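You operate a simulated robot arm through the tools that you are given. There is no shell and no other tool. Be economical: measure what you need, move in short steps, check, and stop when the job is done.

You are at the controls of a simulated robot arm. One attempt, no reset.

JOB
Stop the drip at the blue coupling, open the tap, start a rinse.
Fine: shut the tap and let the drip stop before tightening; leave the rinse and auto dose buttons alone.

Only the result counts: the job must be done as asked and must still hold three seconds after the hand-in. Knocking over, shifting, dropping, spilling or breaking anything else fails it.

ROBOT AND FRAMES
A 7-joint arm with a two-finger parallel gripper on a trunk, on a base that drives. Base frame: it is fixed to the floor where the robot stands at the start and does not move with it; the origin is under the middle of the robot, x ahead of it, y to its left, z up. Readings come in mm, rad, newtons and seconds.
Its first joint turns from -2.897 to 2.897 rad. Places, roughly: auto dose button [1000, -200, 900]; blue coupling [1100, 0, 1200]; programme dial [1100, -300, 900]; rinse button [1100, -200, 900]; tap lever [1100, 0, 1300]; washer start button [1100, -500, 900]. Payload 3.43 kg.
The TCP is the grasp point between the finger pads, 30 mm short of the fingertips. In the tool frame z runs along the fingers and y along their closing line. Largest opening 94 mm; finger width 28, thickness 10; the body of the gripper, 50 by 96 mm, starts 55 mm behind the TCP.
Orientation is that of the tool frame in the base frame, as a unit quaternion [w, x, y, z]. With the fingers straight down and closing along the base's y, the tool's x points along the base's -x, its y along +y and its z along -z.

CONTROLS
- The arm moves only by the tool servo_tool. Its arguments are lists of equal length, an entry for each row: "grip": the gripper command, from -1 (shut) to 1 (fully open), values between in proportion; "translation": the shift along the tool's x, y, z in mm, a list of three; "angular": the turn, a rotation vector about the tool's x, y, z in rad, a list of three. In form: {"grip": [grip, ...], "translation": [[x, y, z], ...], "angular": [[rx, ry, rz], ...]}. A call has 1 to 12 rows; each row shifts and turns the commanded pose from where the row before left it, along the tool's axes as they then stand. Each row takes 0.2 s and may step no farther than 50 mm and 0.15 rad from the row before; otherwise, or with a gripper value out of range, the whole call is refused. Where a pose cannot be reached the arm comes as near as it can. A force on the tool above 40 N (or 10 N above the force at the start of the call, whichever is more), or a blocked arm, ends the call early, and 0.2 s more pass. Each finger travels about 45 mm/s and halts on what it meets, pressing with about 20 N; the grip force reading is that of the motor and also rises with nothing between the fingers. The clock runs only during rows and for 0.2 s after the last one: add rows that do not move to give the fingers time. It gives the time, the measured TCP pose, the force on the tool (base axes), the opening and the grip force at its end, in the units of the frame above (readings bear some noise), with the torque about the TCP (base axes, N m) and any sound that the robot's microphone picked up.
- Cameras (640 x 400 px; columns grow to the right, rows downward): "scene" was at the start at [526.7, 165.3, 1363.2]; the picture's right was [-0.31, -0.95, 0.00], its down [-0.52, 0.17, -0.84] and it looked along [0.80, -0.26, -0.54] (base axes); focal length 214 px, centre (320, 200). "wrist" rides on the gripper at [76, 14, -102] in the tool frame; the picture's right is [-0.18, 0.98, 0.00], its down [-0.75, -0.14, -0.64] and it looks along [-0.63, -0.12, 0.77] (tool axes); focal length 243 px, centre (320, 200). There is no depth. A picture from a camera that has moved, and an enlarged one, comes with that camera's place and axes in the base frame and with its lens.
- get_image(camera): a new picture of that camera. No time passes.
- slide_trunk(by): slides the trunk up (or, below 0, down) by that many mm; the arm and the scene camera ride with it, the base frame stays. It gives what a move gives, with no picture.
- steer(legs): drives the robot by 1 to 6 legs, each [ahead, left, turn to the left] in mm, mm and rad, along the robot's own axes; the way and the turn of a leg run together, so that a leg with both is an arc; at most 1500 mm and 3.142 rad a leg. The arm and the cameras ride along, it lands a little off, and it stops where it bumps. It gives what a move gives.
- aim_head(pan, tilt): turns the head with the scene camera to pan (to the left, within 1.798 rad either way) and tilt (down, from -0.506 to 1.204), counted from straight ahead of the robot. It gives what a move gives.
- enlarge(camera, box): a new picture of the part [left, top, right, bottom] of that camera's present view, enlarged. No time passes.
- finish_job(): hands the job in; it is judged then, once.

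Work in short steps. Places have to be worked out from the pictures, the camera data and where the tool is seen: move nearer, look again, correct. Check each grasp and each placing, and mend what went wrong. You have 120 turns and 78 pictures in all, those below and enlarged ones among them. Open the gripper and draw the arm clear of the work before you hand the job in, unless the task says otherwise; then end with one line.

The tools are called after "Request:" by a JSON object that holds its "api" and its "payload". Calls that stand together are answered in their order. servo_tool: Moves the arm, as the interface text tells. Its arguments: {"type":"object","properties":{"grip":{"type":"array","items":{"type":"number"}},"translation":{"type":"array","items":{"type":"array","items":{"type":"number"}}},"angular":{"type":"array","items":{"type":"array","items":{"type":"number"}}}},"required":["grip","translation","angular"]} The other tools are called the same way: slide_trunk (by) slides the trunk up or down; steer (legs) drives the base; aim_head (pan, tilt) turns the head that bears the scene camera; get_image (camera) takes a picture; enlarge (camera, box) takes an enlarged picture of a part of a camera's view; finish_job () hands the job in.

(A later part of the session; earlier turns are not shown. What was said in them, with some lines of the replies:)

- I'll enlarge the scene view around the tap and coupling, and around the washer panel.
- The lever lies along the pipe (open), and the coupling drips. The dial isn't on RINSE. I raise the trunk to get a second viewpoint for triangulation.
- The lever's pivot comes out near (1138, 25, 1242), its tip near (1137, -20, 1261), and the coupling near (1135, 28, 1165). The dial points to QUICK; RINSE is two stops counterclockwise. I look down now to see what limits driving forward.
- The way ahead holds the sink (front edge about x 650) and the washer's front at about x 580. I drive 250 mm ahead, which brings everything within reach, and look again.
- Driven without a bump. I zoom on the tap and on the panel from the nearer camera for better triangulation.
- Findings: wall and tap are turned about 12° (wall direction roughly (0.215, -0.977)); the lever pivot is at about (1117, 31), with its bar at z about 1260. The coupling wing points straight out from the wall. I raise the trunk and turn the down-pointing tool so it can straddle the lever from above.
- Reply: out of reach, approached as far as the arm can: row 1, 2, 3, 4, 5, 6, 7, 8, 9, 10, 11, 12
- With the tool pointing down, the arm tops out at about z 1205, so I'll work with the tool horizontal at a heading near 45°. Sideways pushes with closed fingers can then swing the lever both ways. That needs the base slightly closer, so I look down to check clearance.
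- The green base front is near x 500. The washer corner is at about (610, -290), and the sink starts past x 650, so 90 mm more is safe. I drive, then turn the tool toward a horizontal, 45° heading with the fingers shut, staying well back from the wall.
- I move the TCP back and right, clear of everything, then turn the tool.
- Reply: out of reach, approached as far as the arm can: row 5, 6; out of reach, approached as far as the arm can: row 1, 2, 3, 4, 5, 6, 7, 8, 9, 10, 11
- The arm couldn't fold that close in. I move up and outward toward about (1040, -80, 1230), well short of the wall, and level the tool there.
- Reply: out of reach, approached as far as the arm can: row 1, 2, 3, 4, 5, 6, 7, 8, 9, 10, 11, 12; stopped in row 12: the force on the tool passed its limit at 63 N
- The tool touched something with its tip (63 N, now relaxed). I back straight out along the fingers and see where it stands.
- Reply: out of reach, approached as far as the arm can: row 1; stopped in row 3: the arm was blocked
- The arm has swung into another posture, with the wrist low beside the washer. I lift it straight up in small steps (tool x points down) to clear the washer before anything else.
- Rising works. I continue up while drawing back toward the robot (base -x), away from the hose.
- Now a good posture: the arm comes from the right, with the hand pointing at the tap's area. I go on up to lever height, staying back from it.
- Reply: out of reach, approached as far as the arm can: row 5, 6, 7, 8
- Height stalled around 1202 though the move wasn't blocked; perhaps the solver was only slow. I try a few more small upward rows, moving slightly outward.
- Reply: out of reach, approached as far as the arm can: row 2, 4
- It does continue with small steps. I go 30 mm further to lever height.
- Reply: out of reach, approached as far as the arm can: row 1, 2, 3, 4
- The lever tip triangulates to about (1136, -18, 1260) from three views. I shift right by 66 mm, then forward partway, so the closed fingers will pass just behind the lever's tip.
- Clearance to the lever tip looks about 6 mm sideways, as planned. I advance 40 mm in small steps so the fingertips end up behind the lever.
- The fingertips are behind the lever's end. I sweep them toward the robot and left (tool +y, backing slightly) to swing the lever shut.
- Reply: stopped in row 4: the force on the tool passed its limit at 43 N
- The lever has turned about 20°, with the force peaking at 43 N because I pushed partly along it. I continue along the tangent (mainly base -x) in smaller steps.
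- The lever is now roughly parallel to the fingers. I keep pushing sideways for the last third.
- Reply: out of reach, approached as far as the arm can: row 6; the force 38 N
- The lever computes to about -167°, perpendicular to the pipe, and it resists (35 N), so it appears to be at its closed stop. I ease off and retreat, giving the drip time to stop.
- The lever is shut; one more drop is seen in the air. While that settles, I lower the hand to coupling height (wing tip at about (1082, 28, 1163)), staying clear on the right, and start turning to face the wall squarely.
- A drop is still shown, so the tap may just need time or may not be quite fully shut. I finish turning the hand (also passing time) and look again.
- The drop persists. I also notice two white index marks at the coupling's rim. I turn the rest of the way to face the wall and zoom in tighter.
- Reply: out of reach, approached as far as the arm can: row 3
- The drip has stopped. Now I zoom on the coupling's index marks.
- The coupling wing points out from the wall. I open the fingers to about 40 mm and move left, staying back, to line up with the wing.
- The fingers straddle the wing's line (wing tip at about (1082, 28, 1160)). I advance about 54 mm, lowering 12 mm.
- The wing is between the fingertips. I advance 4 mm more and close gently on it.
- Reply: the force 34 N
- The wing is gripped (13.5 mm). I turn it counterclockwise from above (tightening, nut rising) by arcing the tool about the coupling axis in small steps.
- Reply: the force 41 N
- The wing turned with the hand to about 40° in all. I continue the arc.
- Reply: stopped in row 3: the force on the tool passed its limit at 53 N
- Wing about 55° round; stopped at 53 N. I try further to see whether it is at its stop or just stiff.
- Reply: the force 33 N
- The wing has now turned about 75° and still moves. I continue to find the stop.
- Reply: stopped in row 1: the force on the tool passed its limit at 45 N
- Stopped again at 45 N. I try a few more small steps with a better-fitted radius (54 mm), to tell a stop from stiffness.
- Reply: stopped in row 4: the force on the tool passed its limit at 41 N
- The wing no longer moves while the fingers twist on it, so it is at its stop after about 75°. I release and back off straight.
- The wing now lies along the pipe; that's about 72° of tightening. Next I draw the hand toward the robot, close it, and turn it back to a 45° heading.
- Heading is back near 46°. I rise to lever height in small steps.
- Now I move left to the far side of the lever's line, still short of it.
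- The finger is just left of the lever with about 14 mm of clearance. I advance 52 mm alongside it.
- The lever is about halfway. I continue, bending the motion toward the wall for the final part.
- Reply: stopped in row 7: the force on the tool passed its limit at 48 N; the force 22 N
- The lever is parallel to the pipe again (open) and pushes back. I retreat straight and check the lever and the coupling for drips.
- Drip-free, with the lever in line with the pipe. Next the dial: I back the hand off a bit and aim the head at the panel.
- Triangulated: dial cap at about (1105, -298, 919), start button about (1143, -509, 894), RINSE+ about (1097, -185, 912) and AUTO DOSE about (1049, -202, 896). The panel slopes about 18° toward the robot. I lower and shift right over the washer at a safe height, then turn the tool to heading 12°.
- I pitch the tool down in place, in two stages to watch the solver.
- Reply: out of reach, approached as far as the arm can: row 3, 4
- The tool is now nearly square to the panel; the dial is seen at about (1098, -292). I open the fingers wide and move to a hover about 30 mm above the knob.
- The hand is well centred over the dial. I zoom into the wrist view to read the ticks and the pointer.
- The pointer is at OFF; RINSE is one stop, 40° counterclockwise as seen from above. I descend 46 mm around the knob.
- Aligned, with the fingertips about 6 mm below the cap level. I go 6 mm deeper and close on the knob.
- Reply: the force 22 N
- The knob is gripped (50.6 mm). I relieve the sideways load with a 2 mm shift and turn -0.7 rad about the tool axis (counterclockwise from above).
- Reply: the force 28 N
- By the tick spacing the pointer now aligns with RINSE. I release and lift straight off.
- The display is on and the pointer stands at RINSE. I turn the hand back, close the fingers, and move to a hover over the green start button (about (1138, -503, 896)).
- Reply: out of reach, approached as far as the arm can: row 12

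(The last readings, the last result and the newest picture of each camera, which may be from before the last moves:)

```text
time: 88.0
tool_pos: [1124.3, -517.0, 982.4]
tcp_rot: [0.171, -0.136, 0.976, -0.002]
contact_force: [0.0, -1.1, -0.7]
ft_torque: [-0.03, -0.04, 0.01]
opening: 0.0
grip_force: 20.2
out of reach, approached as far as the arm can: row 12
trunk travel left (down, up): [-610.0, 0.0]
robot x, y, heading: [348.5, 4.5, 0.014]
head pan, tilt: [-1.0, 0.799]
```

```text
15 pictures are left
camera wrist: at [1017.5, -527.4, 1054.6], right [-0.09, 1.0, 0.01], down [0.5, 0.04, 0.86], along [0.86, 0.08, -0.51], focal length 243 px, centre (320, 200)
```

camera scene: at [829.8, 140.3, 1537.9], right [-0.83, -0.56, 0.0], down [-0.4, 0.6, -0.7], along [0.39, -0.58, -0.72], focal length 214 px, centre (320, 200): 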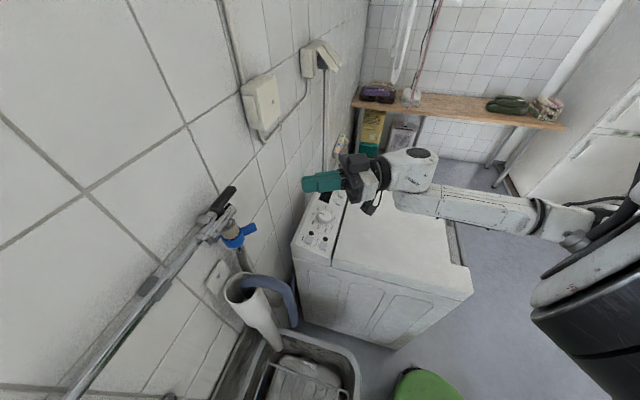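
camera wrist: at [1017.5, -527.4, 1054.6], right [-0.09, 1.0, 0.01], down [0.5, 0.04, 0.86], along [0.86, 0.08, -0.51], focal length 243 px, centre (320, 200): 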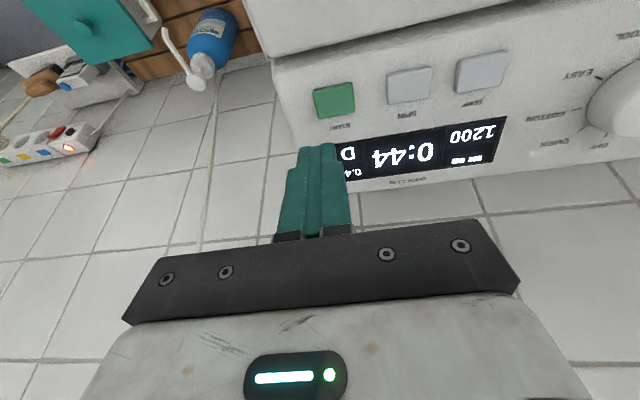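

The start button reads at about (1136, -505, 897). I correct sideways by about 14 mm in x and 12 in y, and come down to roughly 15 mm above it.

Request:
{"api": "servo_tool", "payload": {"grip": [-1, -1, -1, -1, -1, -1, -1], "translation": [[7, 6, 0], [7, 6, 0], [0, 0, 10], [0, 0, 10], [0, 0, 10], [0, 0, 8], [0, 0, 0]], "angular": [[0, 0, 0], [0, 0, 0], [0, 0, 0], [0, 0, 0], [0, 0, 0], [0, 0, 0], [0, 0, 0]]}}

Request:
{"api": "get_image", "payload": {"camera": "wrist"}}

```text
time: 89.6
tool_pos: [1115.7, -489.6, 934.4]
tcp_rot: [0.164, -0.139, 0.976, 0.026]
contact_force: [0.2, -0.4, 0.1]
ft_torque: [0.0, -0.01, -0.01]
opening: 0.0
grip_force: 20.0
out of reach, approached as far as the arm can: row 5, 6
trunk travel left (down, up): [-610.0, 0.0]
robot x, y, heading: [344.2, 3.8, 0.018]
head pan, tilt: [-1.0, 0.799]
```

```text
14 pictures are left
camera wrist: at [1009.9, -505.8, 1005.5], right [-0.11, 0.99, 0.06], down [0.52, 0.0, 0.85], along [0.85, 0.13, -0.52], focal length 243 px, centre (320, 200)
```

wrist: 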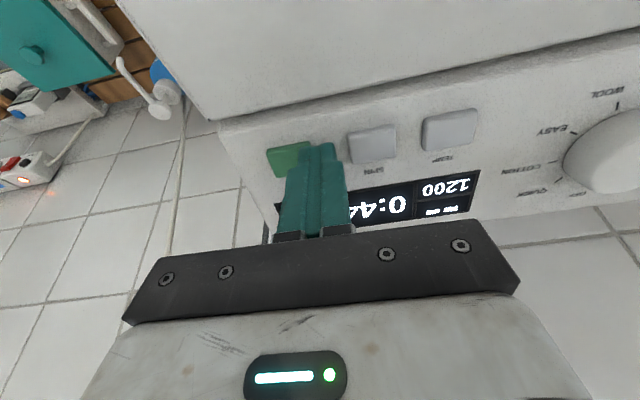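

The arm is at its reach limit and drifted 16 mm left of the button. I lift clear, then shift the base 80 mm to the right for comfortable reach.

Request:
{"api": "servo_tool", "payload": {"grip": [-1, -1, -1, -1, -1], "translation": [[0, 0, -15], [0, 0, -20], [0, 0, -20], [0, 0, -20], [0, 0, 0]], "angular": [[0, 0, 0], [0, 0, 0], [0, 0, 0], [0, 0, 0], [0, 0, 0]]}}

Request:
{"api": "steer", "payload": {"legs": [[0, -80, 0]]}}

```text
time: 90.8
tool_pos: [1093.4, -502.8, 1001.8]
tcp_rot: [0.165, -0.136, 0.977, 0.017]
contact_force: [0.5, 0.7, -0.3]
ft_torque: [0.01, -0.01, 0.01]
opening: 0.0
grip_force: 20.6
trunk travel left (down, up): [-610.0, 0.0]
robot x, y, heading: [349.8, 6.5, 0.022]
head pan, tilt: [-1.0, 0.799]
```

```text
time: 91.8
tool_pos: [1094.6, -582.9, 1000.1]
tcp_rot: [0.165, -0.135, 0.977, 0.017]
contact_force: [0.8, 0.6, -0.4]
ft_torque: [0.03, -0.01, -0.02]
opening: 0.1
grip_force: 20.2
trunk travel left (down, up): [-610.0, 0.0]
robot x, y, heading: [348.8, -73.1, 0.019]
head pan, tilt: [-1.0, 0.799]
```

Shifted cleanly. I bring the tool back over the button line.

Request:
{"api": "servo_tool", "payload": {"grip": [-1, -1, -1, -1, -1], "translation": [[-5.75, 16.4, 6.6], [-5.75, 16.4, 6.6], [-5.75, 16.4, 6.6], [-5.75, 16.4, 6.6], [0, 0, 0]], "angular": [[0, 0, 0], [0, 0, 0], [0, 0, 0], [0, 0, 0], [0, 0, 0]]}}

Request:
{"api": "get_image", "payload": {"camera": "wrist"}}

```text
time: 93.0
tool_pos: [1106.3, -512.1, 981.9]
tcp_rot: [0.165, -0.136, 0.977, 0.017]
contact_force: [-0.7, 0.4, 0.1]
ft_torque: [0.0, -0.02, 0.02]
opening: 0.2
grip_force: 20.6
trunk travel left (down, up): [-610.0, 0.0]
robot x, y, heading: [350.7, -70.3, 0.018]
head pan, tilt: [-1.0, 0.799]
```

```text
13 pictures are left
camera wrist: at [999.5, -525.3, 1054.2], right [-0.1, 0.99, 0.05], down [0.52, 0.01, 0.85], along [0.85, 0.11, -0.52], focal length 243 px, centre (320, 200)
```

wrist: 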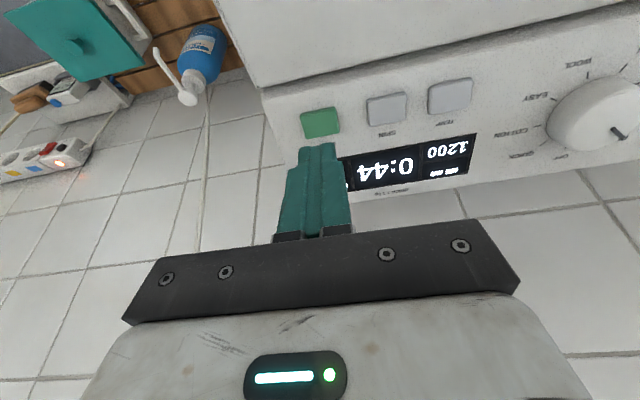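

The button now lies exactly on the tool axis. I come down 45 mm, then press in small steps.

Request:
{"api": "servo_tool", "payload": {"grip": [-1, -1, -1, -1, -1, -1], "translation": [[0, 0, 12], [0, 0, 12], [0, 0, 12], [0, 0, 9], [0, 0, 0], [0, 0, 0]], "angular": [[0, 0, 0], [0, 0, 0], [0, 0, 0], [0, 0, 0], [0, 0, 0], [0, 0, 0]]}}

Request:
{"api": "get_image", "payload": {"camera": "wrist"}}

```text
time: 94.4
tool_pos: [1120.5, -508.1, 941.7]
tcp_rot: [0.164, -0.136, 0.977, 0.017]
contact_force: [0.3, -0.2, 0.0]
ft_torque: [-0.01, 0.02, 0.01]
opening: 0.1
grip_force: 19.4
trunk travel left (down, up): [-610.0, 0.0]
robot x, y, heading: [346.6, -70.6, 0.022]
head pan, tilt: [-1.0, 0.799]
```

```text
12 pictures are left
camera wrist: at [1014.3, -522.9, 1012.0], right [-0.1, 0.99, 0.05], down [0.52, 0.01, 0.85], along [0.85, 0.11, -0.52], focal length 243 px, centre (320, 200)
```

wrist: 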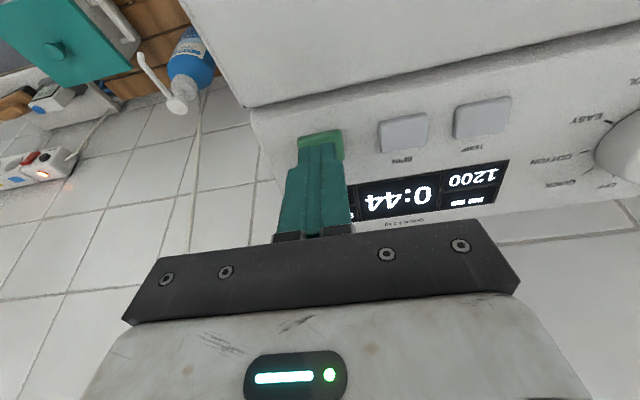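

The fingertips are right over the button. I press in 2–3 mm steps and hold for a moment.

Request:
{"api": "servo_tool", "payload": {"grip": [-1, -1, -1, -1, -1, -1], "translation": [[0, 0, 3], [0, 0, 3], [0, 0, 3], [0, 0, 3], [0, 0, 2], [0, 0, 2]], "angular": [[0, 0, 0], [0, 0, 0], [0, 0, 0], [0, 0, 0], [0, 0, 0], [0, 0, 0]]}}

Request:
{"api": "get_image", "payload": {"camera": "wrist"}}

```text
time: 95.8
tool_pos: [1125.2, -505.5, 924.6]
tcp_rot: [0.166, -0.135, 0.977, 0.017]
contact_force: [-1.4, 0.3, 1.5]
ft_torque: [0.03, 0.03, -0.01]
opening: 0.2
grip_force: 20.2
trunk travel left (down, up): [-610.0, 0.0]
robot x, y, heading: [351.7, -72.1, 0.021]
head pan, tilt: [-1.0, 0.799]
heard: click
```

```text
11 pictures are left
camera wrist: at [1019.5, -520.8, 996.8], right [-0.1, 0.99, 0.05], down [0.52, 0.01, 0.85], along [0.85, 0.11, -0.52], focal length 243 px, centre (320, 200)
```

wrist: 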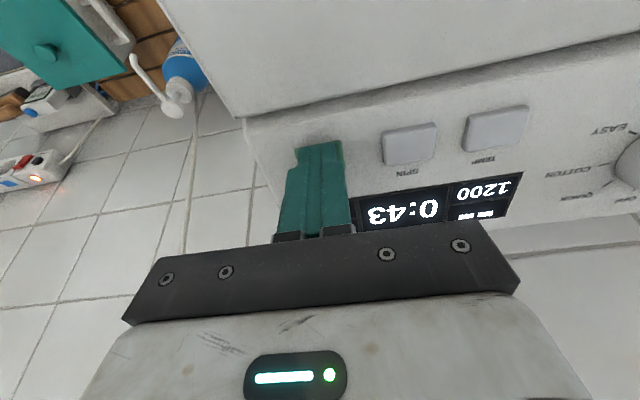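

A click was heard and the display counts down from 0:44 to 0:43, so the programme has started. I back straight off, without touching anything, and open the gripper.

Request:
{"api": "servo_tool", "payload": {"grip": [-1, -1, -1, -1, -1, -1, 0.3, 0.3, 0.3, 0.3, 0.3], "translation": [[0, 0, -10], [0, 0, -15], [0, 0, -20], [0, 0, -20], [5, 0, -20], [10, 0, -20], [10, 0, -15], [15, 0, -10], [15, 0, 0], [0, 0, 0], [0, 0, 0]], "angular": [[0, 0, 0], [0, 0, 0], [0, 0, 0], [0, 0, 0], [0, 0, 0], [0, 0, 0], [0, 0, 0], [0, 0, 0], [0, 0, 0], [0, 0, 0], [0, 0, 0]]}}

Request:
{"api": "get_image", "payload": {"camera": "wrist"}}

Request:
{"api": "aim_head", "payload": {"pan": -0.3, "tilt": 0.9}}

Request:
{"api": "get_image", "payload": {"camera": "scene"}}

```text
time: 98.2
tool_pos: [1035.4, -530.4, 1031.3]
tcp_rot: [0.165, -0.135, 0.977, 0.017]
contact_force: [0.6, 0.1, -0.1]
ft_torque: [0.0, 0.0, 0.01]
opening: 61.0
grip_force: 0.1
trunk travel left (down, up): [-610.0, 0.0]
robot x, y, heading: [347.2, -75.7, 0.019]
head pan, tilt: [-1.0, 0.799]
```

```text
10 pictures are left
camera wrist: at [928.7, -544.6, 1103.4], right [-0.1, 0.99, 0.05], down [0.52, 0.01, 0.85], along [0.85, 0.11, -0.52], focal length 243 px, centre (320, 200)
```

wrist: 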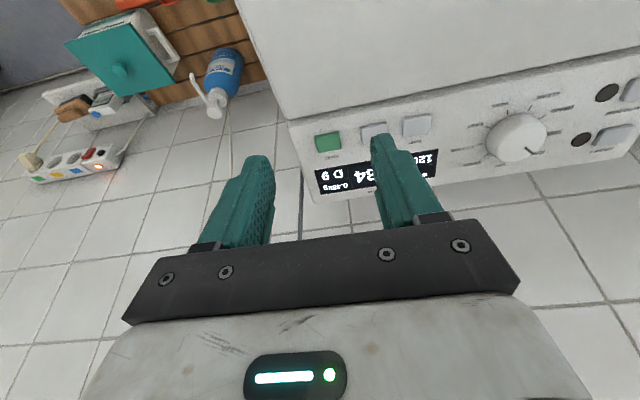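

```text
time: 99.3
tool_pos: [1035.5, -529.8, 1030.6]
tcp_rot: [0.166, -0.135, 0.977, 0.016]
contact_force: [0.2, 0.6, 1.0]
ft_torque: [0.02, -0.01, 0.02]
opening: 61.1
grip_force: 0.1
trunk travel left (down, up): [-610.0, 0.0]
robot x, y, heading: [342.6, -70.3, 0.016]
head pan, tilt: [-0.3, 0.901]
```

```text
9 pictures are left
camera scene: at [858.9, 107.4, 1530.0], right [-0.28, -0.96, 0.0], down [-0.75, 0.22, -0.62], along [0.6, -0.17, -0.78], focal length 214 px, centre (320, 200)
```

scene: 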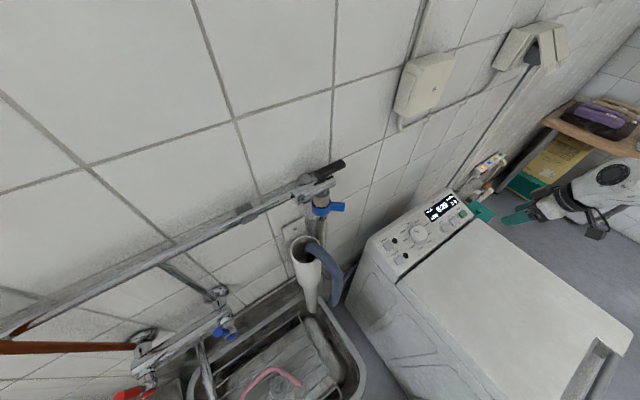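

The timer is running. I make a final check of the coupling and of the panel.

Request:
{"api": "enlarge", "payload": {"camera": "scene", "box": [280, 140, 370, 240]}}

Request:
{"api": "enlarge", "payload": {"camera": "scene", "box": [370, 185, 480, 265]}}

```text
4.00 times, centred on (325, 190) of scene
camera zoom: at [858.9, 107.4, 1530.0], right [-0.28, -0.96, 0.0], down [-0.75, 0.22, -0.62], along [0.6, -0.17, -0.78], focal length 858 px, centre (300, 240)
```

zoom: 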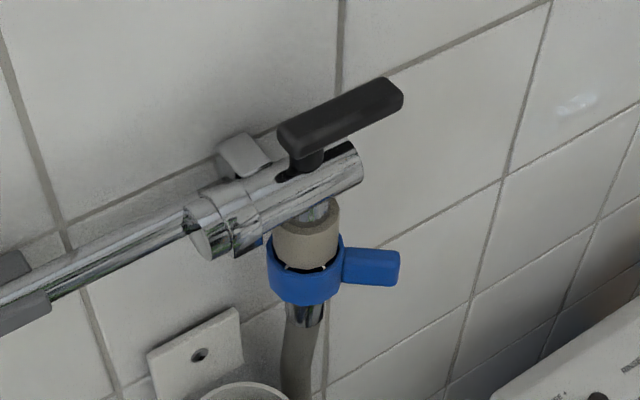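

```text
5.00 times, centred on (425, 225) of scene
camera zoom: at [858.9, 107.4, 1530.0], right [-0.28, -0.96, 0.0], down [-0.75, 0.22, -0.62], along [0.6, -0.17, -0.78], focal length 1072 px, centre (-205, 75)
```

zoom: 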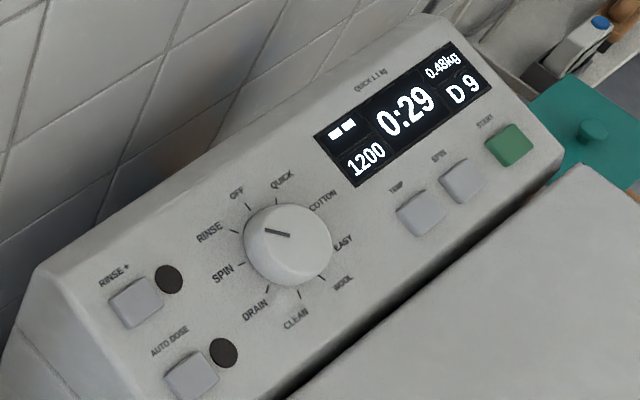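

The dial is on RINSE and the programme is running. The RINSE+ and AUTO DOSE lamps are dark, the tap is open and the coupling is dry, with the hand open and clear, so I hand the job in.

Request:
{"api": "finish_job", "payload": {}}

```text
The job is handed in.
```

The drip is stopped, the tap is open and the washer is running a rinse. I shut the tap and let the drip stop before tightening the coupling, and left the rinse and auto dose buttons alone. On the way the arm once hit something low by the wall (63 N) and was blocked next to the washer; nothing looked shifted afterwards.
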